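You operate a simulated robot arm through the tools that you are given. There is no shell and no other tool.

The job below is to be done with a simulated robot arm. You get a single attempt, and the scene is never put back.

Task
Sample the air with the dust counter on the sample tray; set the grade knob by the chart.
Fine: counter back on its base.

Only the result counts: the job must be done as asked and must still hold three seconds after the hand-in. Knocking over, shifting, dropping, spilling or breaking anything else fails it.

Robot
A 6-joint arm with a two-finger gripper, fixed in place. Base frame: the origin is at the foot of the arm, x ahead of it, y to its left, z up. Lengths are in cm, angles in degrees, forces in N, time in s.
Its first joint turns from -166.0 to 166.0 degrees. Payload 2.45 kg.
The tool frame sits at the grasp point between the pads (the TCP): z along the fingers, y along the line on which they close. The tips reach 2 cm beyond it. Largest opening 14 cm; the body of the gripper starts 16.8 cm behind the TCP.
Orientation is that of the tool frame in the base frame, as a unit quaternion [x, y, z, w]. With the fingers straight down and closing along the base's y, the tool's x points along the base's -x, its y along +y and its z along -z.

Tools
- The arm moves only by the tool jog_arm. Its argument "series" is a list of rows, each a list of 7 numbers: the gripper command, from -1 (fully open) to 1 (shut), values between in proportion, then the shift along the base's x, y, z in units of 300 mm (1.0 is 300 mm), then the turn, a rotation vector about the base's x, y, z in units of 60 degrees (1.0 is 60 degrees). In form: [[fingers, tx, ty, tz, wx, wy, wz], ...]. A call has 1 to 20 rows; each row is the pose to reach, as a shift and turn from the pose commanded when the call began. A call with a number of a shift or a turn outside -1 to 1 is refused whole. Each row takes 0.2 s and may step no farther than 5 cm and 8.6 degrees from the row before; otherwise, or with a gripper value out of range, the whole call is refused. Where a pose cannot be reached the arm comes as near as it can. A force on the tool above 40 N (or 10 N above the force at the start of the call, whichever is more), or a blocked arm, ends the call early, and 0.2 s more pass. Each finger travels about 4.5 cm/s and halts on what it meets, pressing with about 36 N; the grip force reading is that of the motor and also rises with nothing between the fingers. The clock runs only during rows and for 0.2 s after the last one: add rows that repeat a pose to give the fingers time. It gives the time, the measured TCP pose, the force on the tool (base axes), the opening and the grip force at its end, in the units of the frame above (readings bear some noise), with the torque about the TCP (base axes, N m) and any sound that the robot's microphone picked up.
- Cameras (640 x 400 px; columns grow to the right, rows downward): "scene" is fixed at [21.87, 49.53, 162.93]; the picture's right is [-0.64, -0.77, 0.00], its down [-0.42, 0.34, -0.84] and it looks along [0.65, -0.54, -0.54] (base axes); focal length 329 px, centre (320, 200). "wrist" rides on the gripper at [7.8, 1.1, -20.9] in the tool frame; the picture's right is [-0.14, 0.99, 0.00], its down [-0.92, -0.13, -0.37] and it looks along [-0.36, -0.05, 0.93] (tool axes); focal length 280 px, centre (320, 200). There is no depth. A picture from a camera that has moved, and an enlarged one, comes with that camera's place and axes in the base frame and with its lens. The place of the scene camera against the robot may be out by one fixed shift of up to 1.8 cm in any direction.
- capture(camera): a new picture of that camera. It takes no simulated time.
- inspect(camera, box): a new picture of the part [left, top, right, bottom] of that camera's present view, enlarged. It takes no simulated time.
- finish_job(): hands the job in; it is judged then, once.

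Nothing tells you positions but the pictures and the camera data. Unless the task says otherwise, let go and move clear before handing in.

The tools are called after ">>>" as a command line: name --pt "numbers of a row" for each row, then --argument value for the rest, lists and objects as JSON in quotes. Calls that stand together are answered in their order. jog_arm: Moves the arm, as the interface text tells. Its arguments: {"type":"object","properties":{"series":{"type":"array","items":{"type":"array","items":{"type":"number"}}}},"required":["series"]} The other tools are called the same way: capture (camera) takes a picture; inspect (camera, box) takes an enlarged picture of a part of a camera's view; finish_job () hands the job in.

At the start:

```text
t: 0.0
position: [63.99, -26.37, 135.81]
orientation: [0.0, 1.0, -0.001, 0.0]
force: [0.1, -0.2, 0.2]
moment: [0.0, -0.04, 0.0]
gripper_width: 13.99
grasp_force: 0.1
```

scene: 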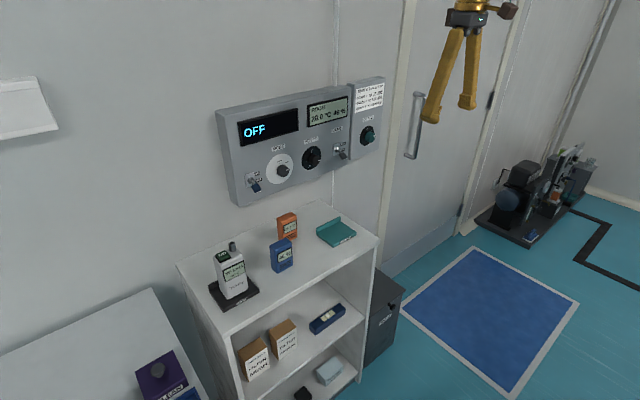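
wrist: 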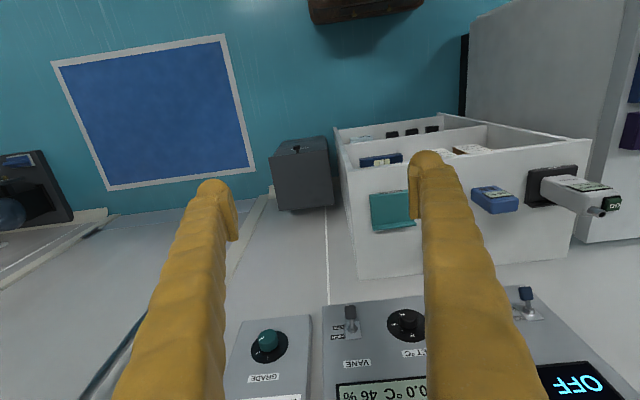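

I see a wall panel with switches and knobs, and a shelf below with a dust counter on a base and a teal tray. I'll look closer before moving.

>>> inspect --camera "scene" --box '[200, 60, 400, 210]'

>>> inspect --camera "scene" --box '[335, 70, 395, 155]'

>>> inspect --camera "scene" --box '[190, 195, 380, 320]'

>>> inspect --camera "scene" --box '[200, 230, 270, 310]'

```text
2.67 times, centred on (300, 135) of scene
camera zoom: at [21.87, 49.53, 162.93], right [-0.64, -0.77, 0.0], down [-0.42, 0.34, -0.84], along [0.65, -0.54, -0.54], focal length 878 px, centre (373, 373)
```

zoom: 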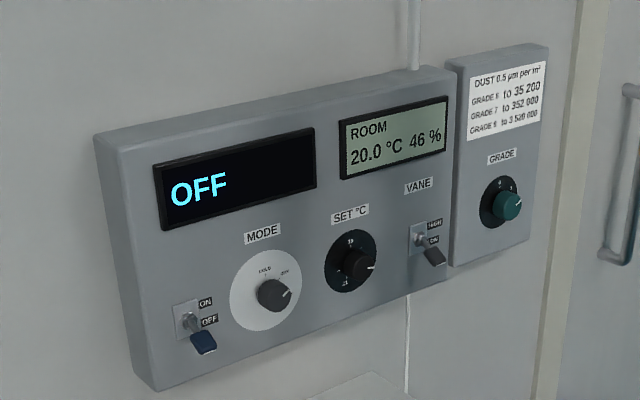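

```text
4.71 times, centred on (365, 112) of scene
camera zoom: at [21.87, 49.53, 162.93], right [-0.64, -0.77, 0.0], down [-0.42, 0.34, -0.84], along [0.65, -0.54, -0.54], focal length 1550 px, centre (108, 612)
```

zoom: 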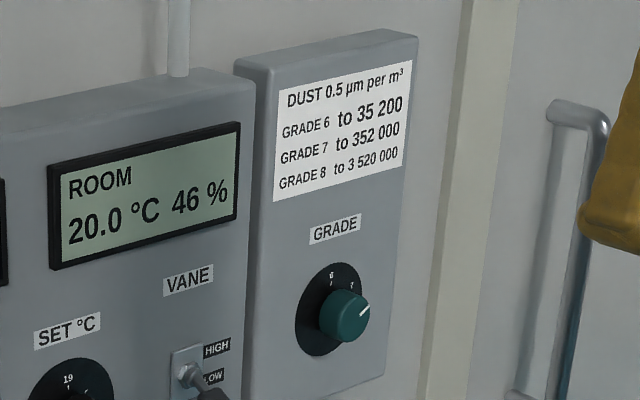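

```text
3.20 times, centred on (285, 258) of scene
camera zoom: at [21.87, 49.53, 162.93], right [-0.64, -0.77, 0.0], down [-0.42, 0.34, -0.84], along [0.65, -0.54, -0.54], focal length 1054 px, centre (432, 16)
```

zoom: 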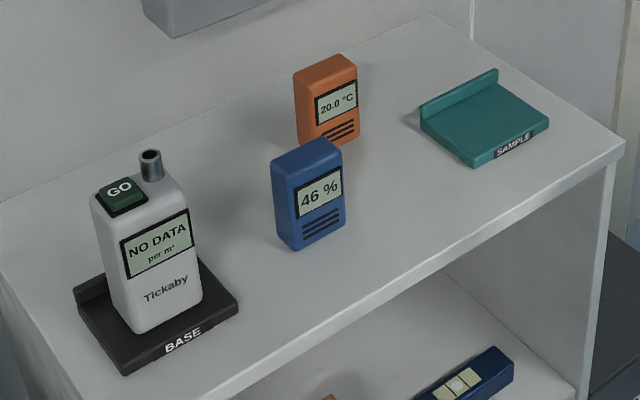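

```text
5.00 times, centred on (235, 270) of scene
camera zoom: at [21.87, 49.53, 162.93], right [-0.64, -0.77, 0.0], down [-0.42, 0.34, -0.84], along [0.65, -0.54, -0.54], focal length 1647 px, centre (745, -150)
```

zoom: 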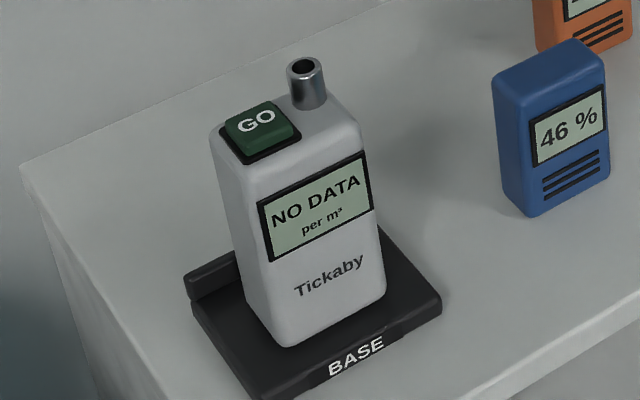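

The wall faces -x, with the shelf top around z≈93. I put the counter near (86, 27), the tray near (86, -11), and the grade knob near (100, -41, 114). I'll zoom in the wrist camera before moving.

>>> inspect --camera "wrist" --box '[440, 130, 640, 255]'

>>> inspect --camera "wrist" --box '[220, 290, 400, 400]'

>>> inspect --camera "wrist" --box '[330, 100, 530, 240]'

```text
3.20 times, centred on (540, 192) of wrist
camera zoom: at [56.22, -25.19, 156.72], right [0.14, 0.99, 0.0], down [0.92, -0.13, 0.37], along [0.37, -0.05, -0.93], focal length 897 px, centre (-384, 224)
```

zoom: 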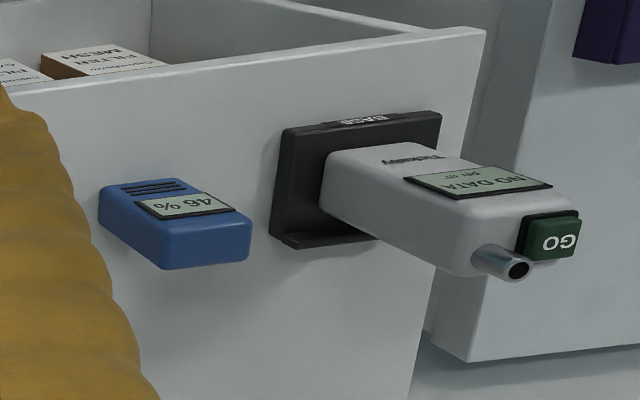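

```text
3.56 times, centred on (310, 345) of wrist
camera zoom: at [56.22, -25.19, 156.72], right [0.14, 0.99, 0.0], down [0.92, -0.13, 0.37], along [0.37, -0.05, -0.93], focal length 997 px, centre (356, -316)
```

zoom: 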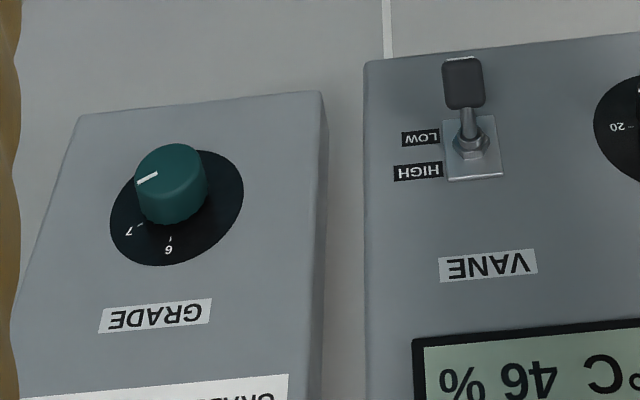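

```text
2.86 times, centred on (430, 170) of wrist
camera zoom: at [56.22, -25.19, 156.72], right [0.14, 0.99, 0.0], down [0.92, -0.13, 0.37], along [0.37, -0.05, -0.93], focal length 801 px, centre (6, 286)
```

zoom: 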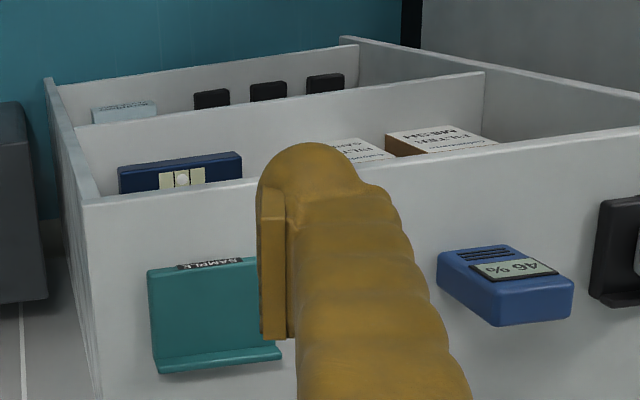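

The knob dial reads 6 at the top and 7 to its right. The counter stands upright on its base with GO and the inlet tube on top. I'm moving over to the counter to get a view from above.

>>> jog_arm --pt "-1 0 0.16 0 0 0 0" --pt "-1 0 0.32 0 0 0 0" --pt "-1 0 0.48 0 0 0 0" --pt "-1 0 0.64 0 0 0 0" --pt "-1 0 0.8 0 0 0 0" --pt "-1 0 0.96 0 0 0 0"

>>> jog_arm --pt "-1 0 0.16 0 0 0 0" --pt "-1 0 0.32 0 0 0 0" --pt "-1 0.1 0.48 0 0 0 0" --pt "-1 0.2 0.6 0 0 0 0" --pt "-1 0.3 0.7 0 0 0 0" --pt "-1 0.3 0.8 0 0 0 0"

>>> capture --camera "wrist"

>>> capture --camera "scene"

```text
t: 1.4
position: [64.1, 2.52, 135.75]
orientation: [0.001, 1.0, -0.001, 0.001]
force: [-0.3, -1.3, -0.2]
moment: [-0.01, 0.01, 0.0]
gripper_width: 14.02
grasp_force: 0.0
```

```text
refused: row 3 steps farther than a row can; nothing moved
```

```text
taken
camera wrist: at [56.41, 3.67, 156.68], right [0.14, 0.99, 0.0], down [0.92, -0.13, 0.37], along [0.37, -0.05, -0.93], focal length 280 px, centre (320, 200)
```

wrist: 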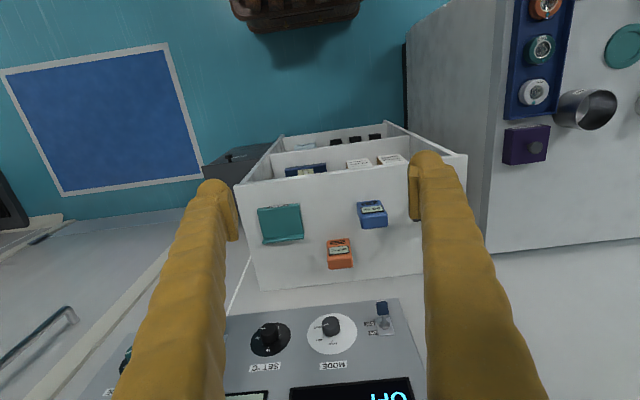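

```text
taken
```

scene: 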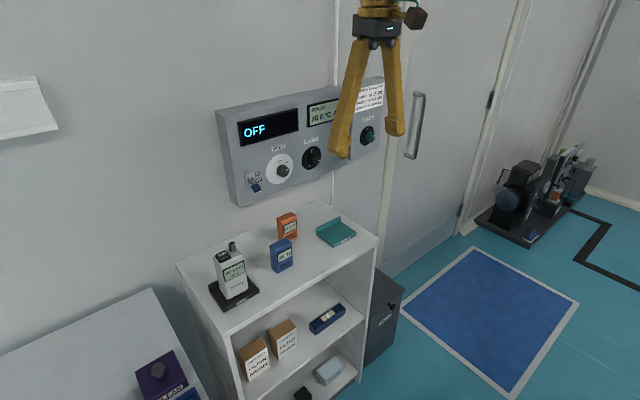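

The tray position checks out at about (87, -10.5). I'm continuing toward the counter.

>>> jog_arm --pt "-1 0 0.16 0 0 0 0" --pt "-1 0 0.32 0 0 0 0" --pt "-1 0.05 0.46 0 0 0 0" --pt "-1 0.1 0.6 0 0 0 0" --pt "-1 0.15 0.72 0 0 0 0" --pt "-1 0.2 0.8 0 0 0 0"

>>> capture --camera "wrist"

>>> inspect --camera "wrist" --box '[240, 140, 420, 260]'

```text
t: 2.8
position: [70.0, 26.43, 135.62]
orientation: [0.0, 1.0, -0.002, 0.001]
force: [0.0, 0.0, 0.1]
moment: [0.02, -0.06, 0.0]
gripper_width: 13.97
grasp_force: 0.0
```

```text
taken
camera wrist: at [62.25, 27.62, 156.65], right [0.14, 0.99, 0.0], down [0.92, -0.13, 0.37], along [0.37, -0.05, -0.93], focal length 280 px, centre (320, 200)
```

wrist: 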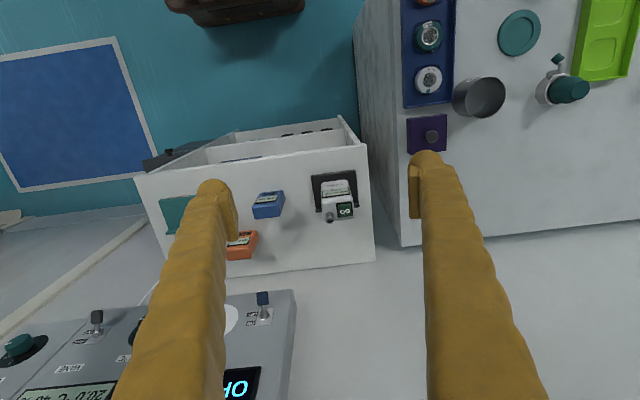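

```text
3.33 times, centred on (330, 200) of wrist
camera zoom: at [62.25, 27.62, 156.65], right [0.14, 0.99, 0.0], down [0.92, -0.13, 0.37], along [0.37, -0.05, -0.93], focal length 935 px, centre (287, 200)
```

zoom: 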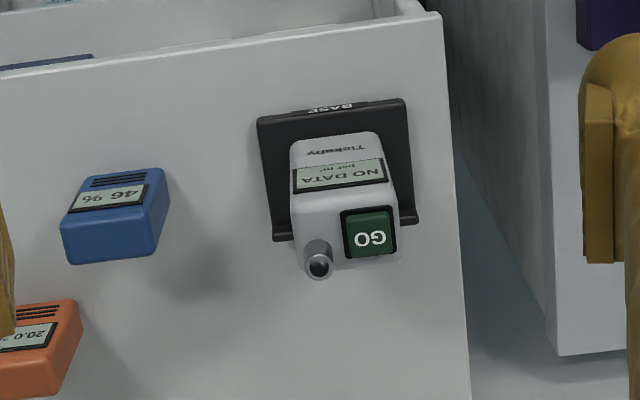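

The counter and its base look square to the axes, centered near (86, 28). I'll move closer for a second view so I can fix the heights.

>>> jog_arm --pt "-1 0.05 0.02 -0.12 0 0 0" --pt "-1 0.1 0.04 -0.24 0 0 0" --pt "-1 0.15 0.06 -0.36 0 0 0" --pt "-1 0.2 0.06 -0.5 0 0 0" --pt "-1 0.2 0.06 -0.5 0 0 0"

>>> capture --camera "wrist"

>>> inspect --camera "wrist" --box '[230, 110, 430, 235]'

>>> capture --camera "scene"

```text
t: 4.0
position: [75.78, 28.46, 120.7]
orientation: [0.0, 1.0, -0.001, 0.001]
force: [0.1, -0.1, 0.2]
moment: [-0.03, -0.01, -0.02]
gripper_width: 13.98
grasp_force: 0.1
```

```text
taken
camera wrist: at [68.14, 29.44, 141.65], right [0.14, 0.99, 0.0], down [0.92, -0.13, 0.37], along [0.37, -0.05, -0.93], focal length 280 px, centre (320, 200)
```

wrist: 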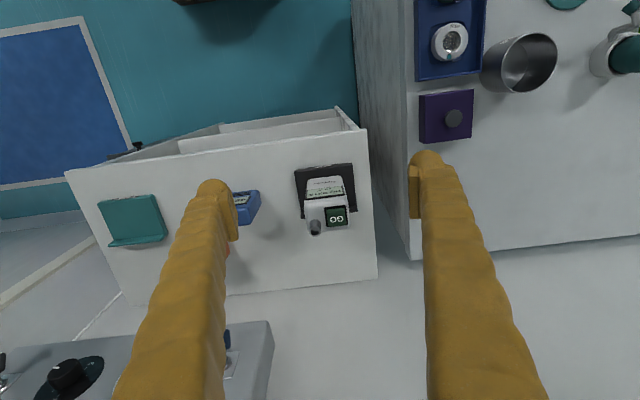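

```text
3.20 times, centred on (330, 172) of wrist
camera zoom: at [68.14, 29.44, 141.65], right [0.14, 0.99, 0.0], down [0.92, -0.13, 0.37], along [0.37, -0.05, -0.93], focal length 897 px, centre (288, 288)
```

zoom: 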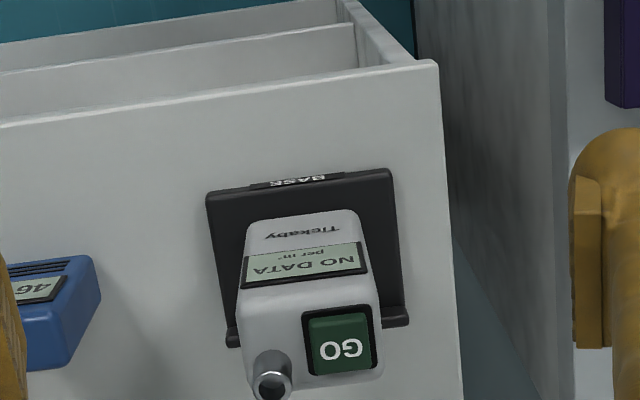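

```text
taken
```

scene: 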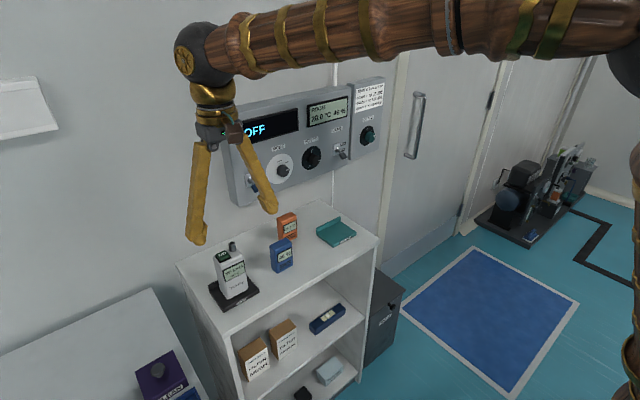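

The counter body is roughly 6 cm wide, centered near (85.5, 28.1), and spans z≈93.5 to 105. I'm moving above it with a partial opening.

>>> jog_arm --pt "-0.4 0.16 -0.006 0 0 0 0" --pt "-0.4 0.323 -0.012 0 0 0 0" --pt "-0.4 0.323 -0.012 -0.15 0 0 0" --pt "-0.4 0.323 -0.012 -0.29 0 0 0" --pt "-0.4 0.323 -0.012 -0.29 0 0 0"

>>> capture --camera "wrist"

>>> capture --camera "scene"

```text
t: 5.2
position: [85.7, 28.0, 111.93]
orientation: [0.0, 1.0, -0.001, 0.001]
force: [1.1, 0.3, -0.9]
moment: [-0.04, -0.02, 0.02]
gripper_width: 9.79
grasp_force: 0.0
```

```text
taken
camera wrist: at [77.99, 29.14, 132.9], right [0.14, 0.99, 0.0], down [0.92, -0.13, 0.37], along [0.37, -0.05, -0.93], focal length 280 px, centre (320, 200)
```

wrist: 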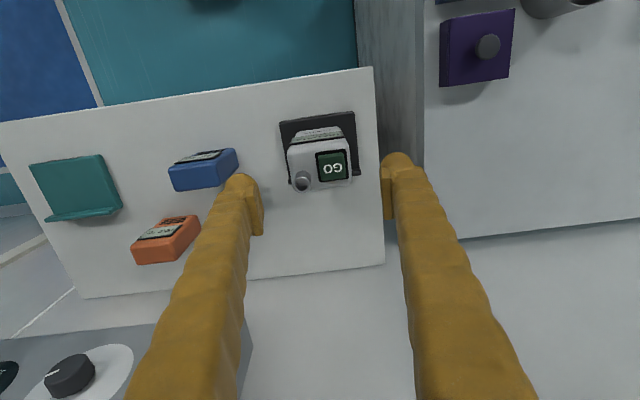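

```text
taken
```

scene: 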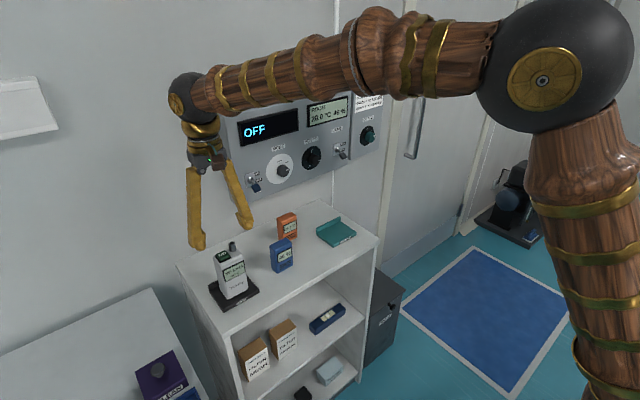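

Fingers are straddling the counter from above. I'll zoom in to check the alignment.

>>> inspect --camera "wrist" --box '[230, 90, 430, 215]'

>>> inspect --camera "scene" --box '[160, 150, 320, 320]'

```text
3.20 times, centred on (330, 152) of wrist
camera zoom: at [77.99, 29.14, 132.9], right [0.14, 0.99, 0.0], down [0.92, -0.13, 0.37], along [0.37, -0.05, -0.93], focal length 897 px, centre (288, 352)
```

zoom: 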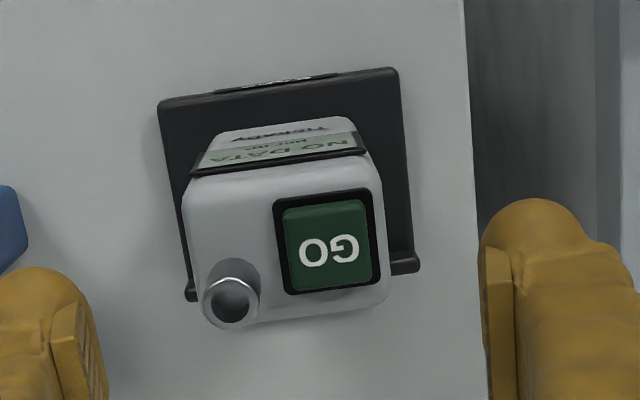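

```text
2.35 times, centred on (240, 235) of scene
camera zoom: at [21.87, 49.53, 162.93], right [-0.64, -0.77, 0.0], down [-0.42, 0.34, -0.84], along [0.65, -0.54, -0.54], focal length 775 px, centre (508, 118)
```

zoom: 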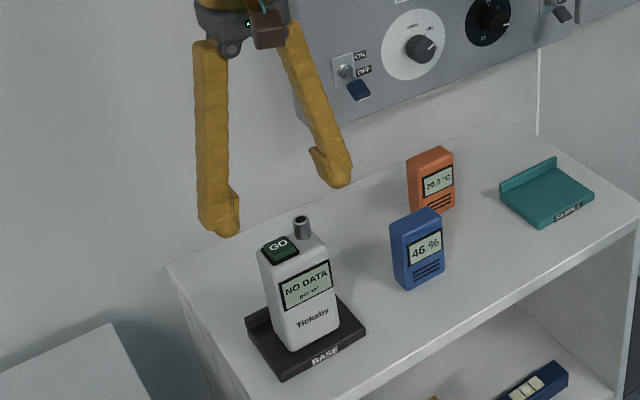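

The counter's top center comes out at about (85.4, 28.1), already lined up with the fingers. I'm descending and gripping.

>>> jog_arm --pt "-0.4 -0.003 0.003 -0.13 0 0 0" --pt "-0.4 -0.003 0.003 -0.26 0 0 0" --pt "-0.4 -0.003 0.003 -0.36 0 0 0" --pt "-0.4 -0.003 0.003 -0.41 0 0 0" --pt "-0.4 -0.003 0.003 -0.41 0 0 0"

>>> jog_arm --pt "0.0 0 0 0 0 0 0" --pt "0.1 0 0 0 0 0 0" --pt "0.2 0 0 0 0 0 0" --pt "0.4 0 0 0 0 0 0" --pt "0.4 0 0 0 0 0 0" --pt "0.4 0 0 0 0 0 0"

>>> capture --camera "wrist"

>>> capture --camera "scene"

```text
t: 6.4
position: [85.47, 28.18, 99.73]
orientation: [0.001, 1.0, -0.001, 0.001]
force: [-0.4, -0.4, 0.3]
moment: [0.0, 0.0, 0.0]
gripper_width: 9.81
grasp_force: 0.1
```

```text
t: 7.8
position: [85.51, 28.1, 99.73]
orientation: [0.001, 1.0, 0.0, 0.0]
force: [0.3, -1.5, 0.8]
moment: [0.0, -0.02, -0.08]
gripper_width: 6.97
grasp_force: 35.9
```

```text
taken
camera wrist: at [77.76, 29.26, 120.68], right [0.14, 0.99, 0.0], down [0.92, -0.13, 0.37], along [0.37, -0.05, -0.93], focal length 280 px, centre (320, 200)
```

wrist: 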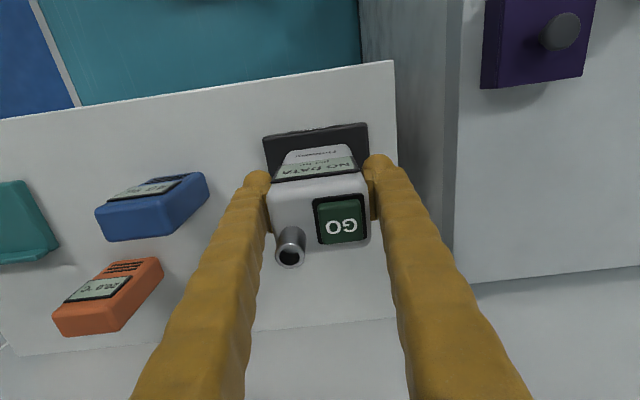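

```text
taken
```

scene: 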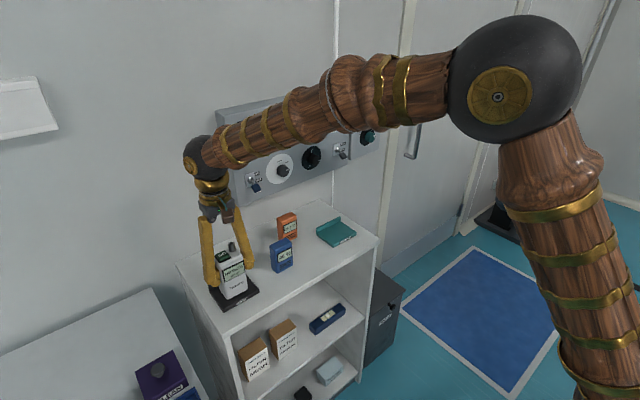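

The grip stopped at 6.97 cm with 36 N, a bit wider than I expected. I'll check the contact before lifting.

>>> inspect --camera "wrist" --box '[230, 100, 420, 290]'

>>> inspect --camera "scene" --box '[190, 200, 280, 315]'

```text
2.11 times, centred on (325, 195) of wrist
camera zoom: at [77.76, 29.26, 120.68], right [0.14, 0.99, 0.0], down [0.92, -0.13, 0.37], along [0.37, -0.05, -0.93], focal length 590 px, centre (310, 210)
```

zoom: 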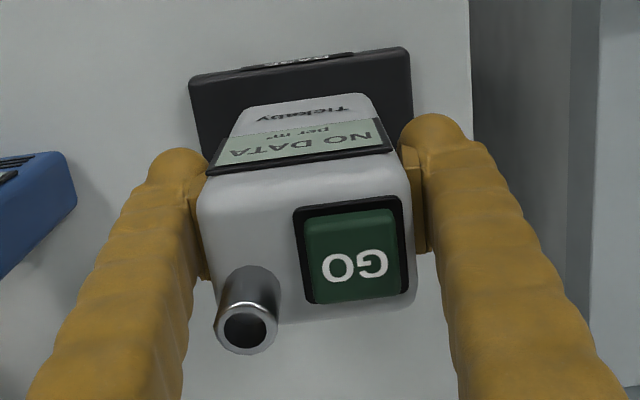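

```text
3.48 times, centred on (235, 258) of scene
camera zoom: at [21.87, 49.53, 162.93], right [-0.64, -0.77, 0.0], down [-0.42, 0.34, -0.84], along [0.65, -0.54, -0.54], focal length 1146 px, centre (616, 0)
```

zoom: 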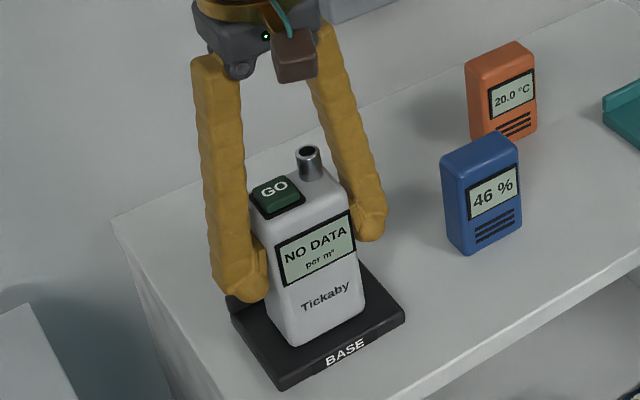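

The pads are flat on both sides of the counter, so the grip looks sound. I'm lifting straight up.

>>> jog_arm --pt "0.4 0 0 0.03 0 0 0" --pt "0.4 0 0 0.1 0 0 0" --pt "0.4 0 0 0.2 0 0 0" --pt "0.4 0 0 0.3 0 0 0" --pt "0.4 0 0 0.4 0 0 0" --pt "0.4 0 0 0.5 0 0 0" --pt "0.4 0 0 0.5 0 0 0"

>>> capture --camera "wrist"

>>> capture --camera "scene"

```text
t: 9.4
position: [85.45, 27.91, 114.87]
orientation: [0.0, 1.0, -0.001, 0.0]
force: [0.7, -0.5, -5.1]
moment: [-0.04, 0.03, 0.02]
gripper_width: 6.97
grasp_force: 36.3
```

```text
taken
camera wrist: at [77.71, 29.22, 135.85], right [0.14, 0.99, 0.0], down [0.92, -0.13, 0.37], along [0.37, -0.05, -0.93], focal length 280 px, centre (320, 200)
```

wrist: 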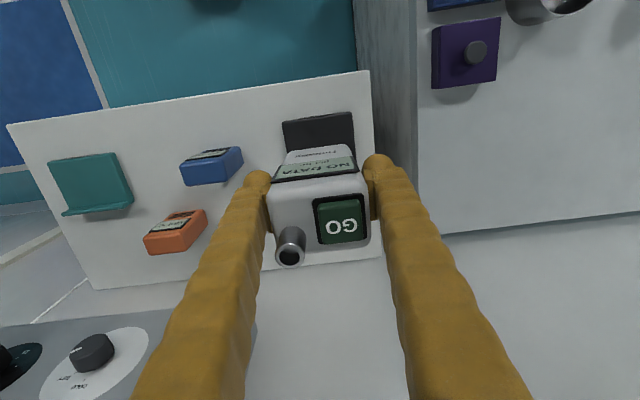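

```text
taken
```

scene: 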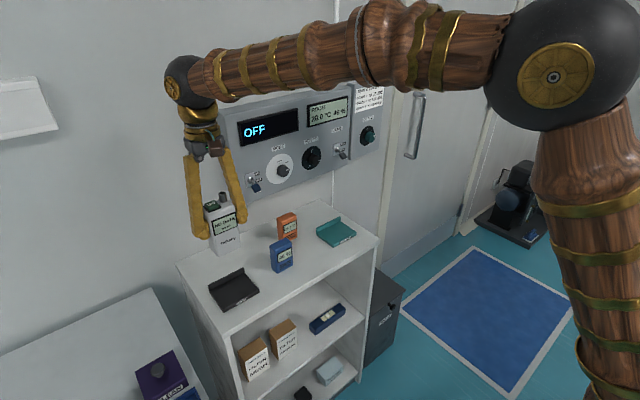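

The counter is held, about 5 N heavy, and the base is now clear. I'll measure the base and the tray together to get the offset between them.

>>> inspect --camera "scene" --box '[195, 200, 365, 320]'

>>> inspect --camera "wrist" --box '[20, 80, 240, 280]'

```text
3.33 times, centred on (280, 260) of scene
camera zoom: at [21.87, 49.53, 162.93], right [-0.64, -0.77, 0.0], down [-0.42, 0.34, -0.84], along [0.65, -0.54, -0.54], focal length 1098 px, centre (453, 0)
```

zoom: 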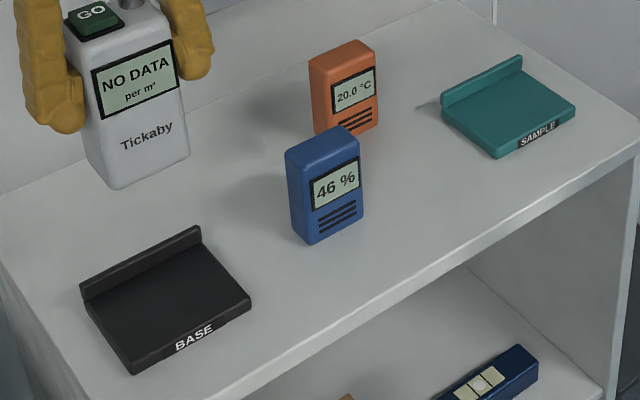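

```text
2.00 times, centred on (130, 180) of wrist
camera zoom: at [77.71, 29.22, 135.85], right [0.14, 0.99, 0.0], down [0.92, -0.13, 0.37], along [0.37, -0.05, -0.93], focal length 561 px, centre (700, 240)
```

zoom: 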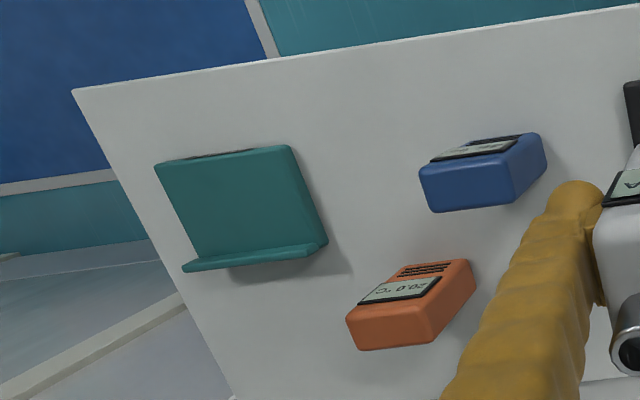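

Base and tray share the same design, about 38.8 to 39.5 cm apart in y. I'll move partway toward the tray for a nearer look, carrying the counter high above the meters.

>>> jog_arm --pt "0.4 0 -0.13 0 0 0 0" --pt "0.4 0 -0.26 0 0 0 0" --pt "0.4 0 -0.39 0 0 0 0" --pt "0.4 0 -0.52 0 0 0 0" --pt "0.4 0 -0.52 0 0 0 0"

>>> capture --camera "wrist"

>>> inspect --camera "wrist" --box '[100, 90, 300, 270]'

```text
t: 10.6
position: [85.83, 12.28, 114.88]
orientation: [0.0, 1.0, -0.001, 0.0]
force: [0.1, -0.1, -4.7]
moment: [0.0, 0.01, 0.01]
gripper_width: 6.97
grasp_force: 35.9
```

```text
taken
camera wrist: at [78.01, 13.44, 135.81], right [0.14, 0.99, 0.0], down [0.92, -0.13, 0.37], along [0.37, -0.05, -0.93], focal length 280 px, centre (320, 200)
```

wrist: 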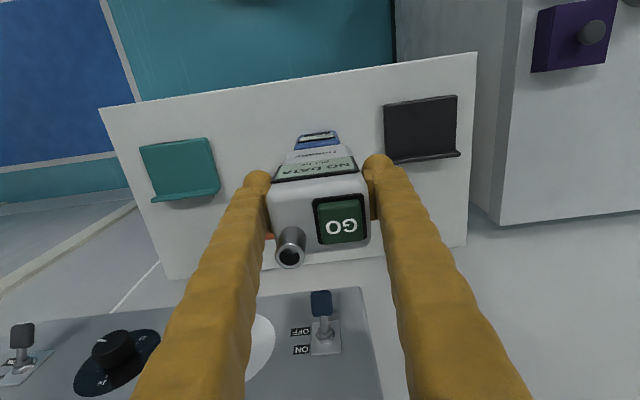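

```text
2.22 times, centred on (200, 180) of wrist
camera zoom: at [78.01, 13.44, 135.81], right [0.14, 0.99, 0.0], down [0.92, -0.13, 0.37], along [0.37, -0.05, -0.93], focal length 623 px, centre (587, 244)
```

zoom: 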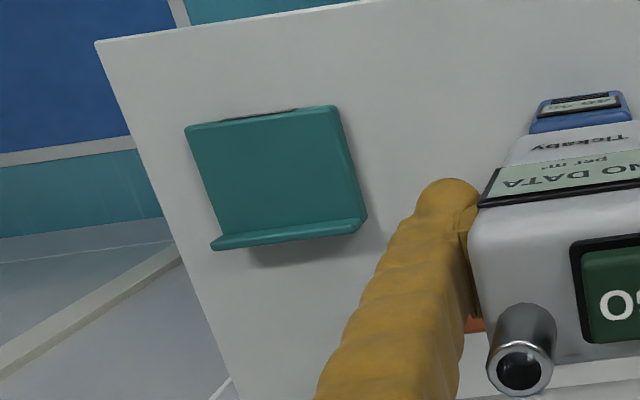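

Both base and tray are visible from here. I'll zoom on the base from the same spot for a direct comparison.

>>> inspect --camera "wrist" --box '[340, 60, 540, 240]'

>>> inspect --camera "scene" --box '[190, 190, 390, 320]'

```text
2.22 times, centred on (440, 150) of wrist
camera zoom: at [78.01, 13.44, 135.81], right [0.14, 0.99, 0.0], down [0.92, -0.13, 0.37], along [0.37, -0.05, -0.93], focal length 623 px, centre (53, 311)
```

zoom: 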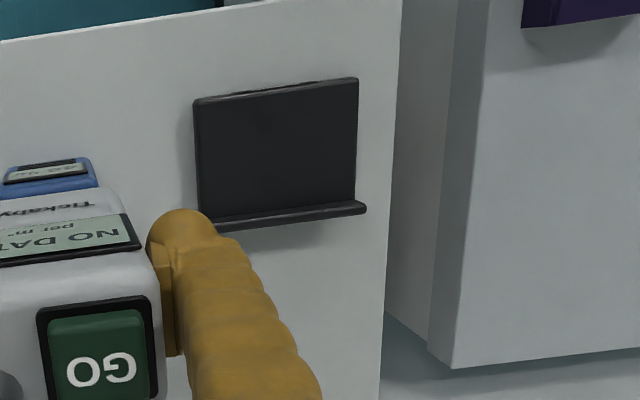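

```text
3.08 times, centred on (290, 255) of scene
camera zoom: at [21.87, 49.53, 162.93], right [-0.64, -0.77, 0.0], down [-0.42, 0.34, -0.84], along [0.65, -0.54, -0.54], focal length 1014 px, centre (412, 31)
```

zoom: 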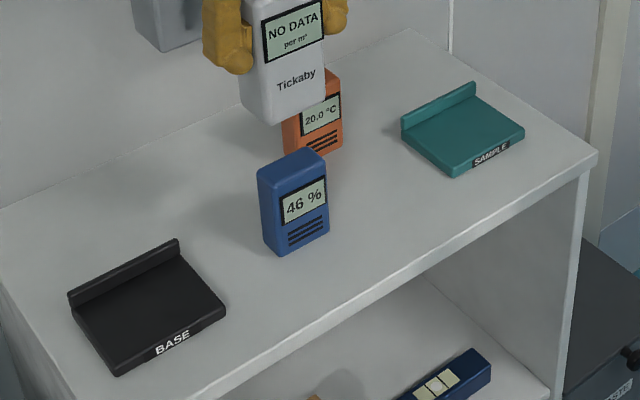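

From one image, base is centered at y≈28.07 and tray at y≈-10.75, with the tray about 0.7 cm farther in x. I'm carrying the counter over the tray and partly lowering it.

>>> jog_arm --pt "0.4 0.003 -0.13 0 0 0 0" --pt "0.4 0.006 -0.26 0 0 0 0" --pt "0.4 0.009 -0.39 0 0 0 0" --pt "0.4 0.012 -0.52 0 0 0 0" --pt "0.4 0.014 -0.65 0 0 0 0" --pt "0.4 0.014 -0.768 0 0 0 0" --pt "0.4 0.014 -0.768 0 0 0 0" --pt "0.4 0.014 -0.768 -0.13 0 0 0" --pt "0.4 0.014 -0.768 -0.26 0 0 0" --pt "0.4 0.014 -0.768 -0.36 0 0 0" --pt "0.4 0.014 -0.768 -0.42 0 0 0" --pt "0.4 0.014 -0.768 -0.42 0 0 0"

>>> capture --camera "wrist"

>>> inspect --camera "wrist" --box '[220, 90, 420, 290]'

>>> inspect --camera "scene" --box '[260, 160, 390, 290]'

```text
t: 13.2
position: [86.13, -10.72, 102.09]
orientation: [0.0, 1.0, 0.0, 0.001]
force: [0.9, -0.5, -4.8]
moment: [-0.01, 0.0, 0.02]
gripper_width: 6.97
grasp_force: 36.0
```

```text
taken
camera wrist: at [78.36, -9.57, 123.1], right [0.14, 0.99, 0.0], down [0.92, -0.13, 0.37], along [0.37, -0.05, -0.93], focal length 280 px, centre (320, 200)
```

wrist: 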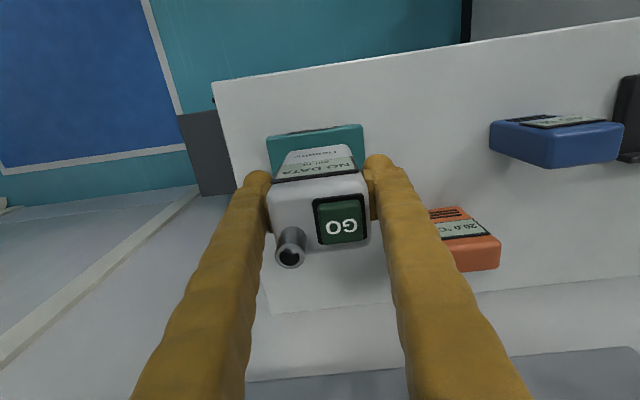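

```text
2.00 times, centred on (320, 190) of wrist
camera zoom: at [78.36, -9.57, 123.1], right [0.14, 0.99, 0.0], down [0.92, -0.13, 0.37], along [0.37, -0.05, -0.93], focal length 561 px, centre (320, 220)
```

zoom: 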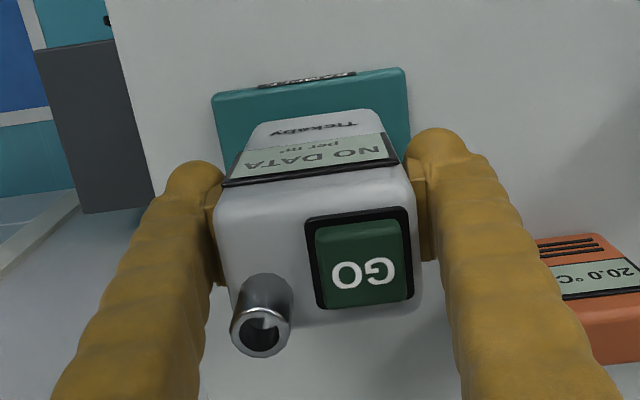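

```text
3.08 times, centred on (325, 225) of scene
camera zoom: at [21.87, 49.53, 162.93], right [-0.64, -0.77, 0.0], down [-0.42, 0.34, -0.84], along [0.65, -0.54, -0.54], focal length 1014 px, centre (305, 123)
```

zoom: 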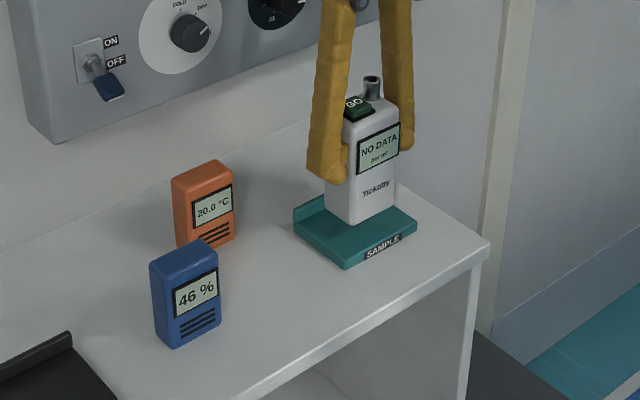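

The counter is centered over the tray. I'm lowering the last couple of centimeters slowly and watching the force.

>>> jog_arm --pt "0.4 0 0 -0.02 0 0 0" --pt "0.4 0 0 -0.04 0 0 0" --pt "0.4 0 0 -0.055 0 0 0" --pt "0.4 0 0 -0.065 0 0 0" --pt "0.4 0 0 -0.07 0 0 0" --pt "0.4 0 0 -0.07 0 0 0"

```text
t: 14.6
position: [86.05, -10.71, 100.06]
orientation: [0.0, 1.0, -0.001, 0.001]
force: [-0.5, -0.9, -4.4]
moment: [0.03, -0.02, 0.02]
gripper_width: 6.97
grasp_force: 36.6
```

>>> jog_arm --pt "0.4 0 0 -0.003 0 0 0" --pt "0.4 0 0 -0.006 0 0 0" --pt "0.4 0 0 -0.009 0 0 0" --pt "0.4 0 0 -0.009 0 0 0"

>>> inspect --camera "scene" --box '[300, 180, 380, 260]'

```text
t: 15.6
position: [86.03, -10.76, 99.79]
orientation: [0.001, 1.0, 0.0, 0.001]
force: [-0.3, 0.3, -3.8]
moment: [0.01, 0.02, 0.0]
gripper_width: 6.96
grasp_force: 36.0
```

```text
5.00 times, centred on (340, 220) of scene
camera zoom: at [21.87, 49.53, 162.93], right [-0.64, -0.77, 0.0], down [-0.42, 0.34, -0.84], along [0.65, -0.54, -0.54], focal length 1647 px, centre (220, 100)
```

zoom: 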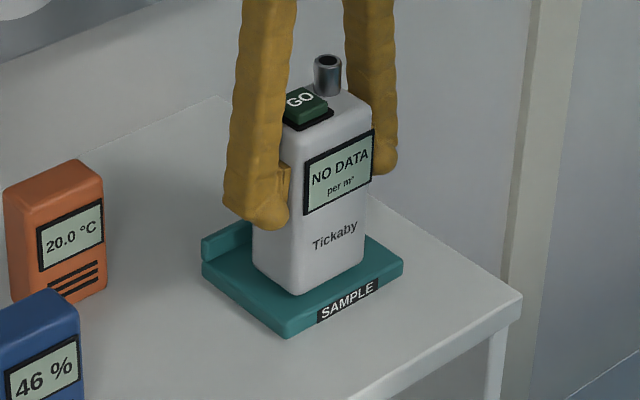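

Nearly touching; the force is starting to ease. I'm lowering a few more millimeters in tiny steps.

>>> jog_arm --pt "0.4 0 0 -0.003 0 0 0" --pt "0.4 0 0 -0.006 0 0 0" --pt "0.4 0 0 -0.006 0 0 0"

```text
t: 16.4
position: [85.95, -10.67, 99.62]
orientation: [0.0, 1.0, -0.001, 0.001]
force: [-3.3, -0.4, 15.4]
moment: [0.13, 0.38, -0.05]
gripper_width: 6.95
grasp_force: 36.0
```

The counter is down on the tray. I'm easing off slightly and letting go.

>>> jog_arm --pt "0.4 0 0 0.004 0 0 0" --pt "0.4 0 0 0.004 0 0 0"

>>> jog_arm --pt "-0.1 0 0 0 0 0 0" --pt "-0.2 0 0 0 0 0 0" --pt "-0.3 0 0 0 0 0 0" --pt "-0.4 0 0 0 0 0 0" --pt "-0.4 0 0 0 0 0 0"

>>> inspect --camera "scene" --box '[300, 180, 380, 260]'

>>> capture --camera "wrist"

```text
t: 17.0
position: [86.01, -10.7, 99.79]
orientation: [0.001, 1.0, 0.0, -0.001]
force: [1.2, 0.5, -0.2]
moment: [-0.04, -0.17, 0.06]
gripper_width: 6.96
grasp_force: 35.4
```

```text
t: 18.2
position: [86.05, -10.67, 99.79]
orientation: [0.0, 1.0, -0.001, 0.001]
force: [1.0, 0.7, 0.5]
moment: [0.0, 0.03, 0.0]
gripper_width: 9.79
grasp_force: 0.1
```

```text
5.00 times, centred on (340, 220) of scene
camera zoom: at [21.87, 49.53, 162.93], right [-0.64, -0.77, 0.0], down [-0.42, 0.34, -0.84], along [0.65, -0.54, -0.54], focal length 1647 px, centre (220, 100)
```

zoom: 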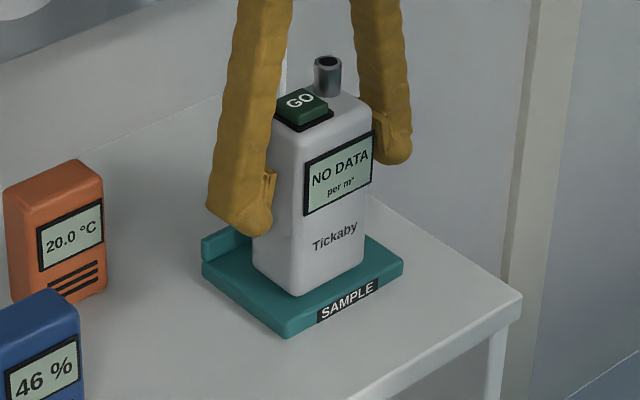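

```text
taken
camera wrist: at [78.3, -9.55, 120.74], right [0.14, 0.99, 0.0], down [0.92, -0.13, 0.37], along [0.37, -0.05, -0.93], focal length 280 px, centre (320, 200)
```

wrist: 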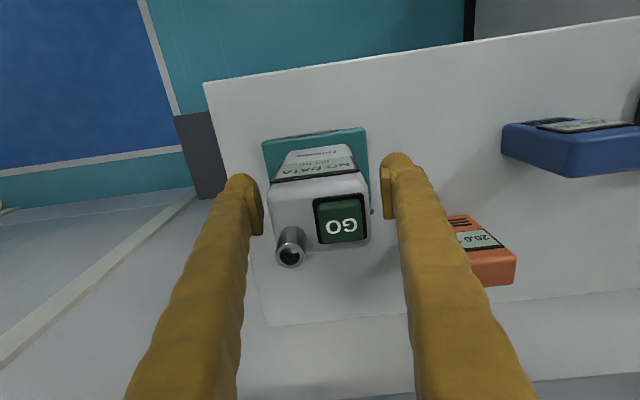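

The counter stands free on the tray. The GO button top should be near (86.1, -9.3, 105), so next I rise, close the fingers and move above it.

>>> jog_arm --pt "-0.4 0 0 0.13 0 0 0" --pt "-0.4 0 0 0.27 0 0 0" --pt "-0.4 0 0 0.41 0 0 0" --pt "-0.4 0 0 0.5 0 0 0" --pt "0.2 0 0 0.5 0 0 0" --pt "0.7 0 0.02 0.5 0 0 0" --pt "1 0 0.053 0.5 0 0 0" --pt "1 0 0.053 0.5 0 0 0" --pt "1 0 0.053 0.45 0 0 0" --pt "1 0 0.053 0.4 0 0 0" --pt "1 0 0.053 0.4 0 0 0"

>>> capture --camera "wrist"

>>> inspect --camera "scene" --box '[300, 150, 380, 250]'

```text
t: 20.6
position: [86.04, -8.93, 111.61]
orientation: [-0.001, 1.0, -0.002, 0.001]
force: [0.0, 0.6, 0.1]
moment: [0.01, 0.01, -0.03]
gripper_width: 0.0
grasp_force: 29.5
```

```text
taken
camera wrist: at [78.22, -7.83, 132.6], right [0.14, 0.99, 0.0], down [0.92, -0.13, 0.37], along [0.37, -0.05, -0.93], focal length 280 px, centre (320, 200)
```

wrist: 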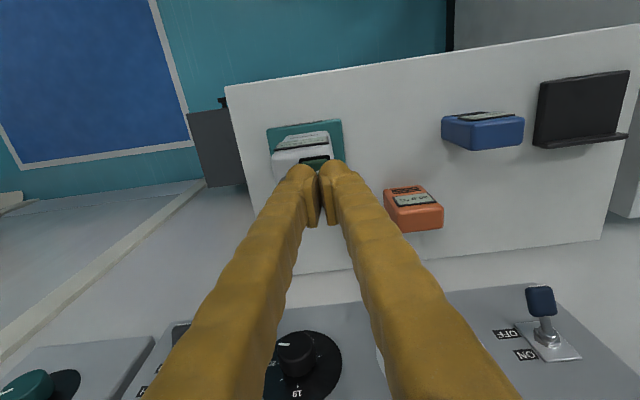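

```text
4.00 times, centred on (340, 200) of scene
camera zoom: at [21.87, 49.53, 162.93], right [-0.64, -0.77, 0.0], down [-0.42, 0.34, -0.84], along [0.65, -0.54, -0.54], focal length 1318 px, centre (240, 200)
```

zoom: 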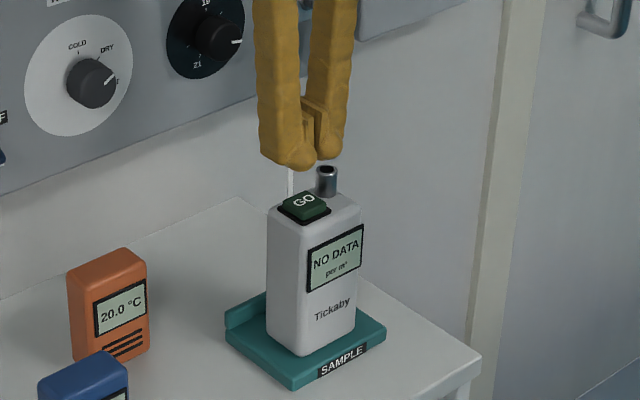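

The closed pair of fingers is wider than the gap beside the inlet tube. I'll press GO with only the -y finger, so I open to 6 cm and shift +y.

>>> jog_arm --pt "0.6 0 0.06 0.02 0 0 0" --pt "0.143 0 0.12 0.02 0 0 0" --pt "0.143 0 0.12 0.02 0 0 0" --pt "0.143 0 0.12 0.0 0 0 0" --pt "0.143 0 0.12 0.0 0 0 0"

>>> inspect --camera "wrist" --box '[220, 100, 420, 260]'

>>> inspect --camera "scene" --box '[300, 150, 380, 250]'

```text
t: 21.8
position: [85.9, -5.49, 111.7]
orientation: [0.0, 1.0, -0.001, 0.001]
force: [0.8, 0.0, 0.7]
moment: [-0.02, 0.01, 0.01]
gripper_width: 5.99
grasp_force: 0.0
```

```text
2.50 times, centred on (320, 180) of wrist
camera zoom: at [78.28, -4.28, 132.64], right [0.14, 0.99, 0.0], down [0.92, -0.13, 0.37], along [0.37, -0.05, -0.93], focal length 701 px, centre (320, 250)
```

zoom: 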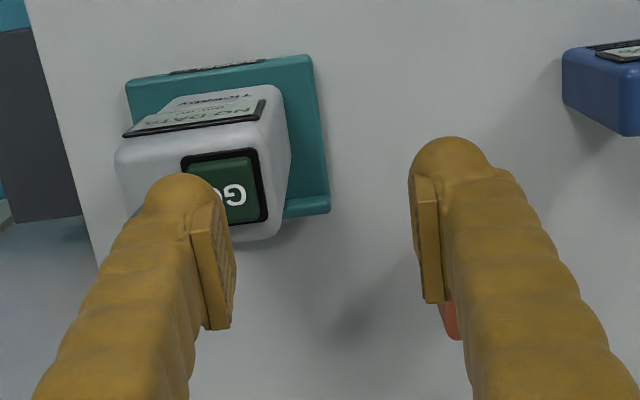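

```text
4.00 times, centred on (340, 200) of scene
camera zoom: at [21.87, 49.53, 162.93], right [-0.64, -0.77, 0.0], down [-0.42, 0.34, -0.84], along [0.65, -0.54, -0.54], focal length 1318 px, centre (240, 200)
```

zoom: 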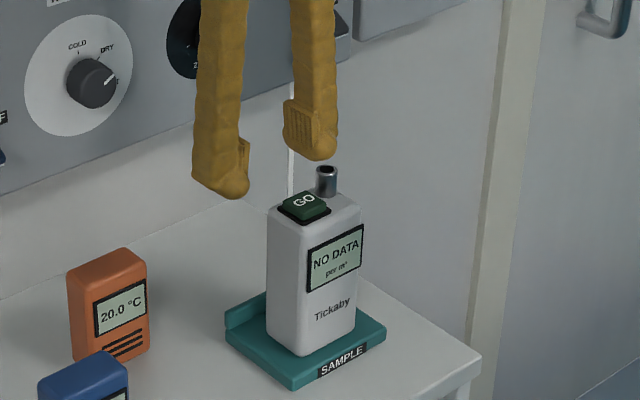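

The -y finger is just about over GO. I'm nudging +y by 4 mm and coming down in small steps.

>>> jog_arm --pt "0.143 0.003 0.014 0 0 0 0" --pt "0.143 0.003 0.014 -0.04 0 0 0" --pt "0.143 0.003 0.014 -0.08 0 0 0" --pt "0.143 0.003 0.014 -0.11 0 0 0" --pt "0.143 0.003 0.014 -0.11 0 0 0"

>>> inspect --camera "wrist" --box '[220, 100, 420, 260]'

>>> inspect --camera "scene" --box '[310, 170, 370, 230]'

```text
t: 23.0
position: [86.15, -5.07, 108.48]
orientation: [0.0, 1.0, -0.001, 0.0]
force: [-0.8, -0.2, -0.4]
moment: [0.01, -0.01, 0.03]
gripper_width: 5.98
grasp_force: 0.0
```

```text
2.50 times, centred on (320, 180) of wrist
camera zoom: at [78.35, -3.91, 129.36], right [0.14, 0.99, 0.0], down [0.92, -0.13, 0.37], along [0.37, -0.05, -0.93], focal length 701 px, centre (320, 250)
```

zoom: 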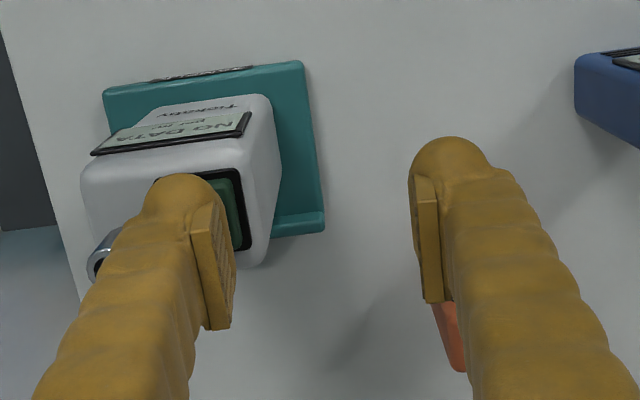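

```text
6.67 times, centred on (340, 200) of scene
camera zoom: at [21.87, 49.53, 162.93], right [-0.64, -0.77, 0.0], down [-0.42, 0.34, -0.84], along [0.65, -0.54, -0.54], focal length 2196 px, centre (187, 200)
```

zoom: 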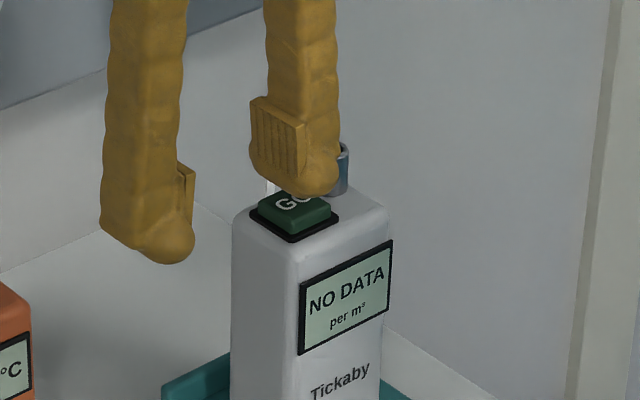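

The fingertip hangs right over GO, a bit more than a centimeter up. I'm going down in 2 to 3 mm steps.

>>> jog_arm --pt "0.143 0 0 -0.01 0 0 0" --pt "0.143 0 0 -0.02 0 0 0" --pt "0.143 0 0 -0.03 0 0 0" --pt "0.143 0 0 -0.036 0 0 0" --pt "0.143 0 0 -0.042 0 0 0" --pt "0.143 0 0 -0.042 0 0 0"

>>> inspect --camera "scene" --box '[310, 170, 370, 230]'

```text
t: 24.4
position: [86.13, -5.07, 107.28]
orientation: [0.0, 1.0, -0.001, 0.001]
force: [-0.5, 0.6, 1.3]
moment: [-0.07, 0.02, 0.04]
gripper_width: 5.98
grasp_force: 0.1
heard: click
```

```text
6.67 times, centred on (340, 200) of scene
camera zoom: at [21.87, 49.53, 162.93], right [-0.64, -0.77, 0.0], down [-0.42, 0.34, -0.84], along [0.65, -0.54, -0.54], focal length 2196 px, centre (187, 200)
```

zoom: 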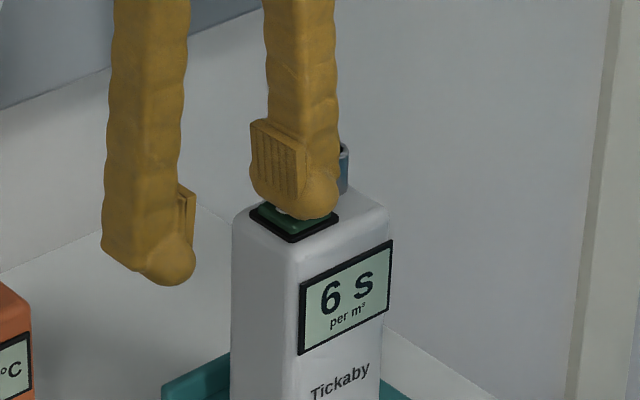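

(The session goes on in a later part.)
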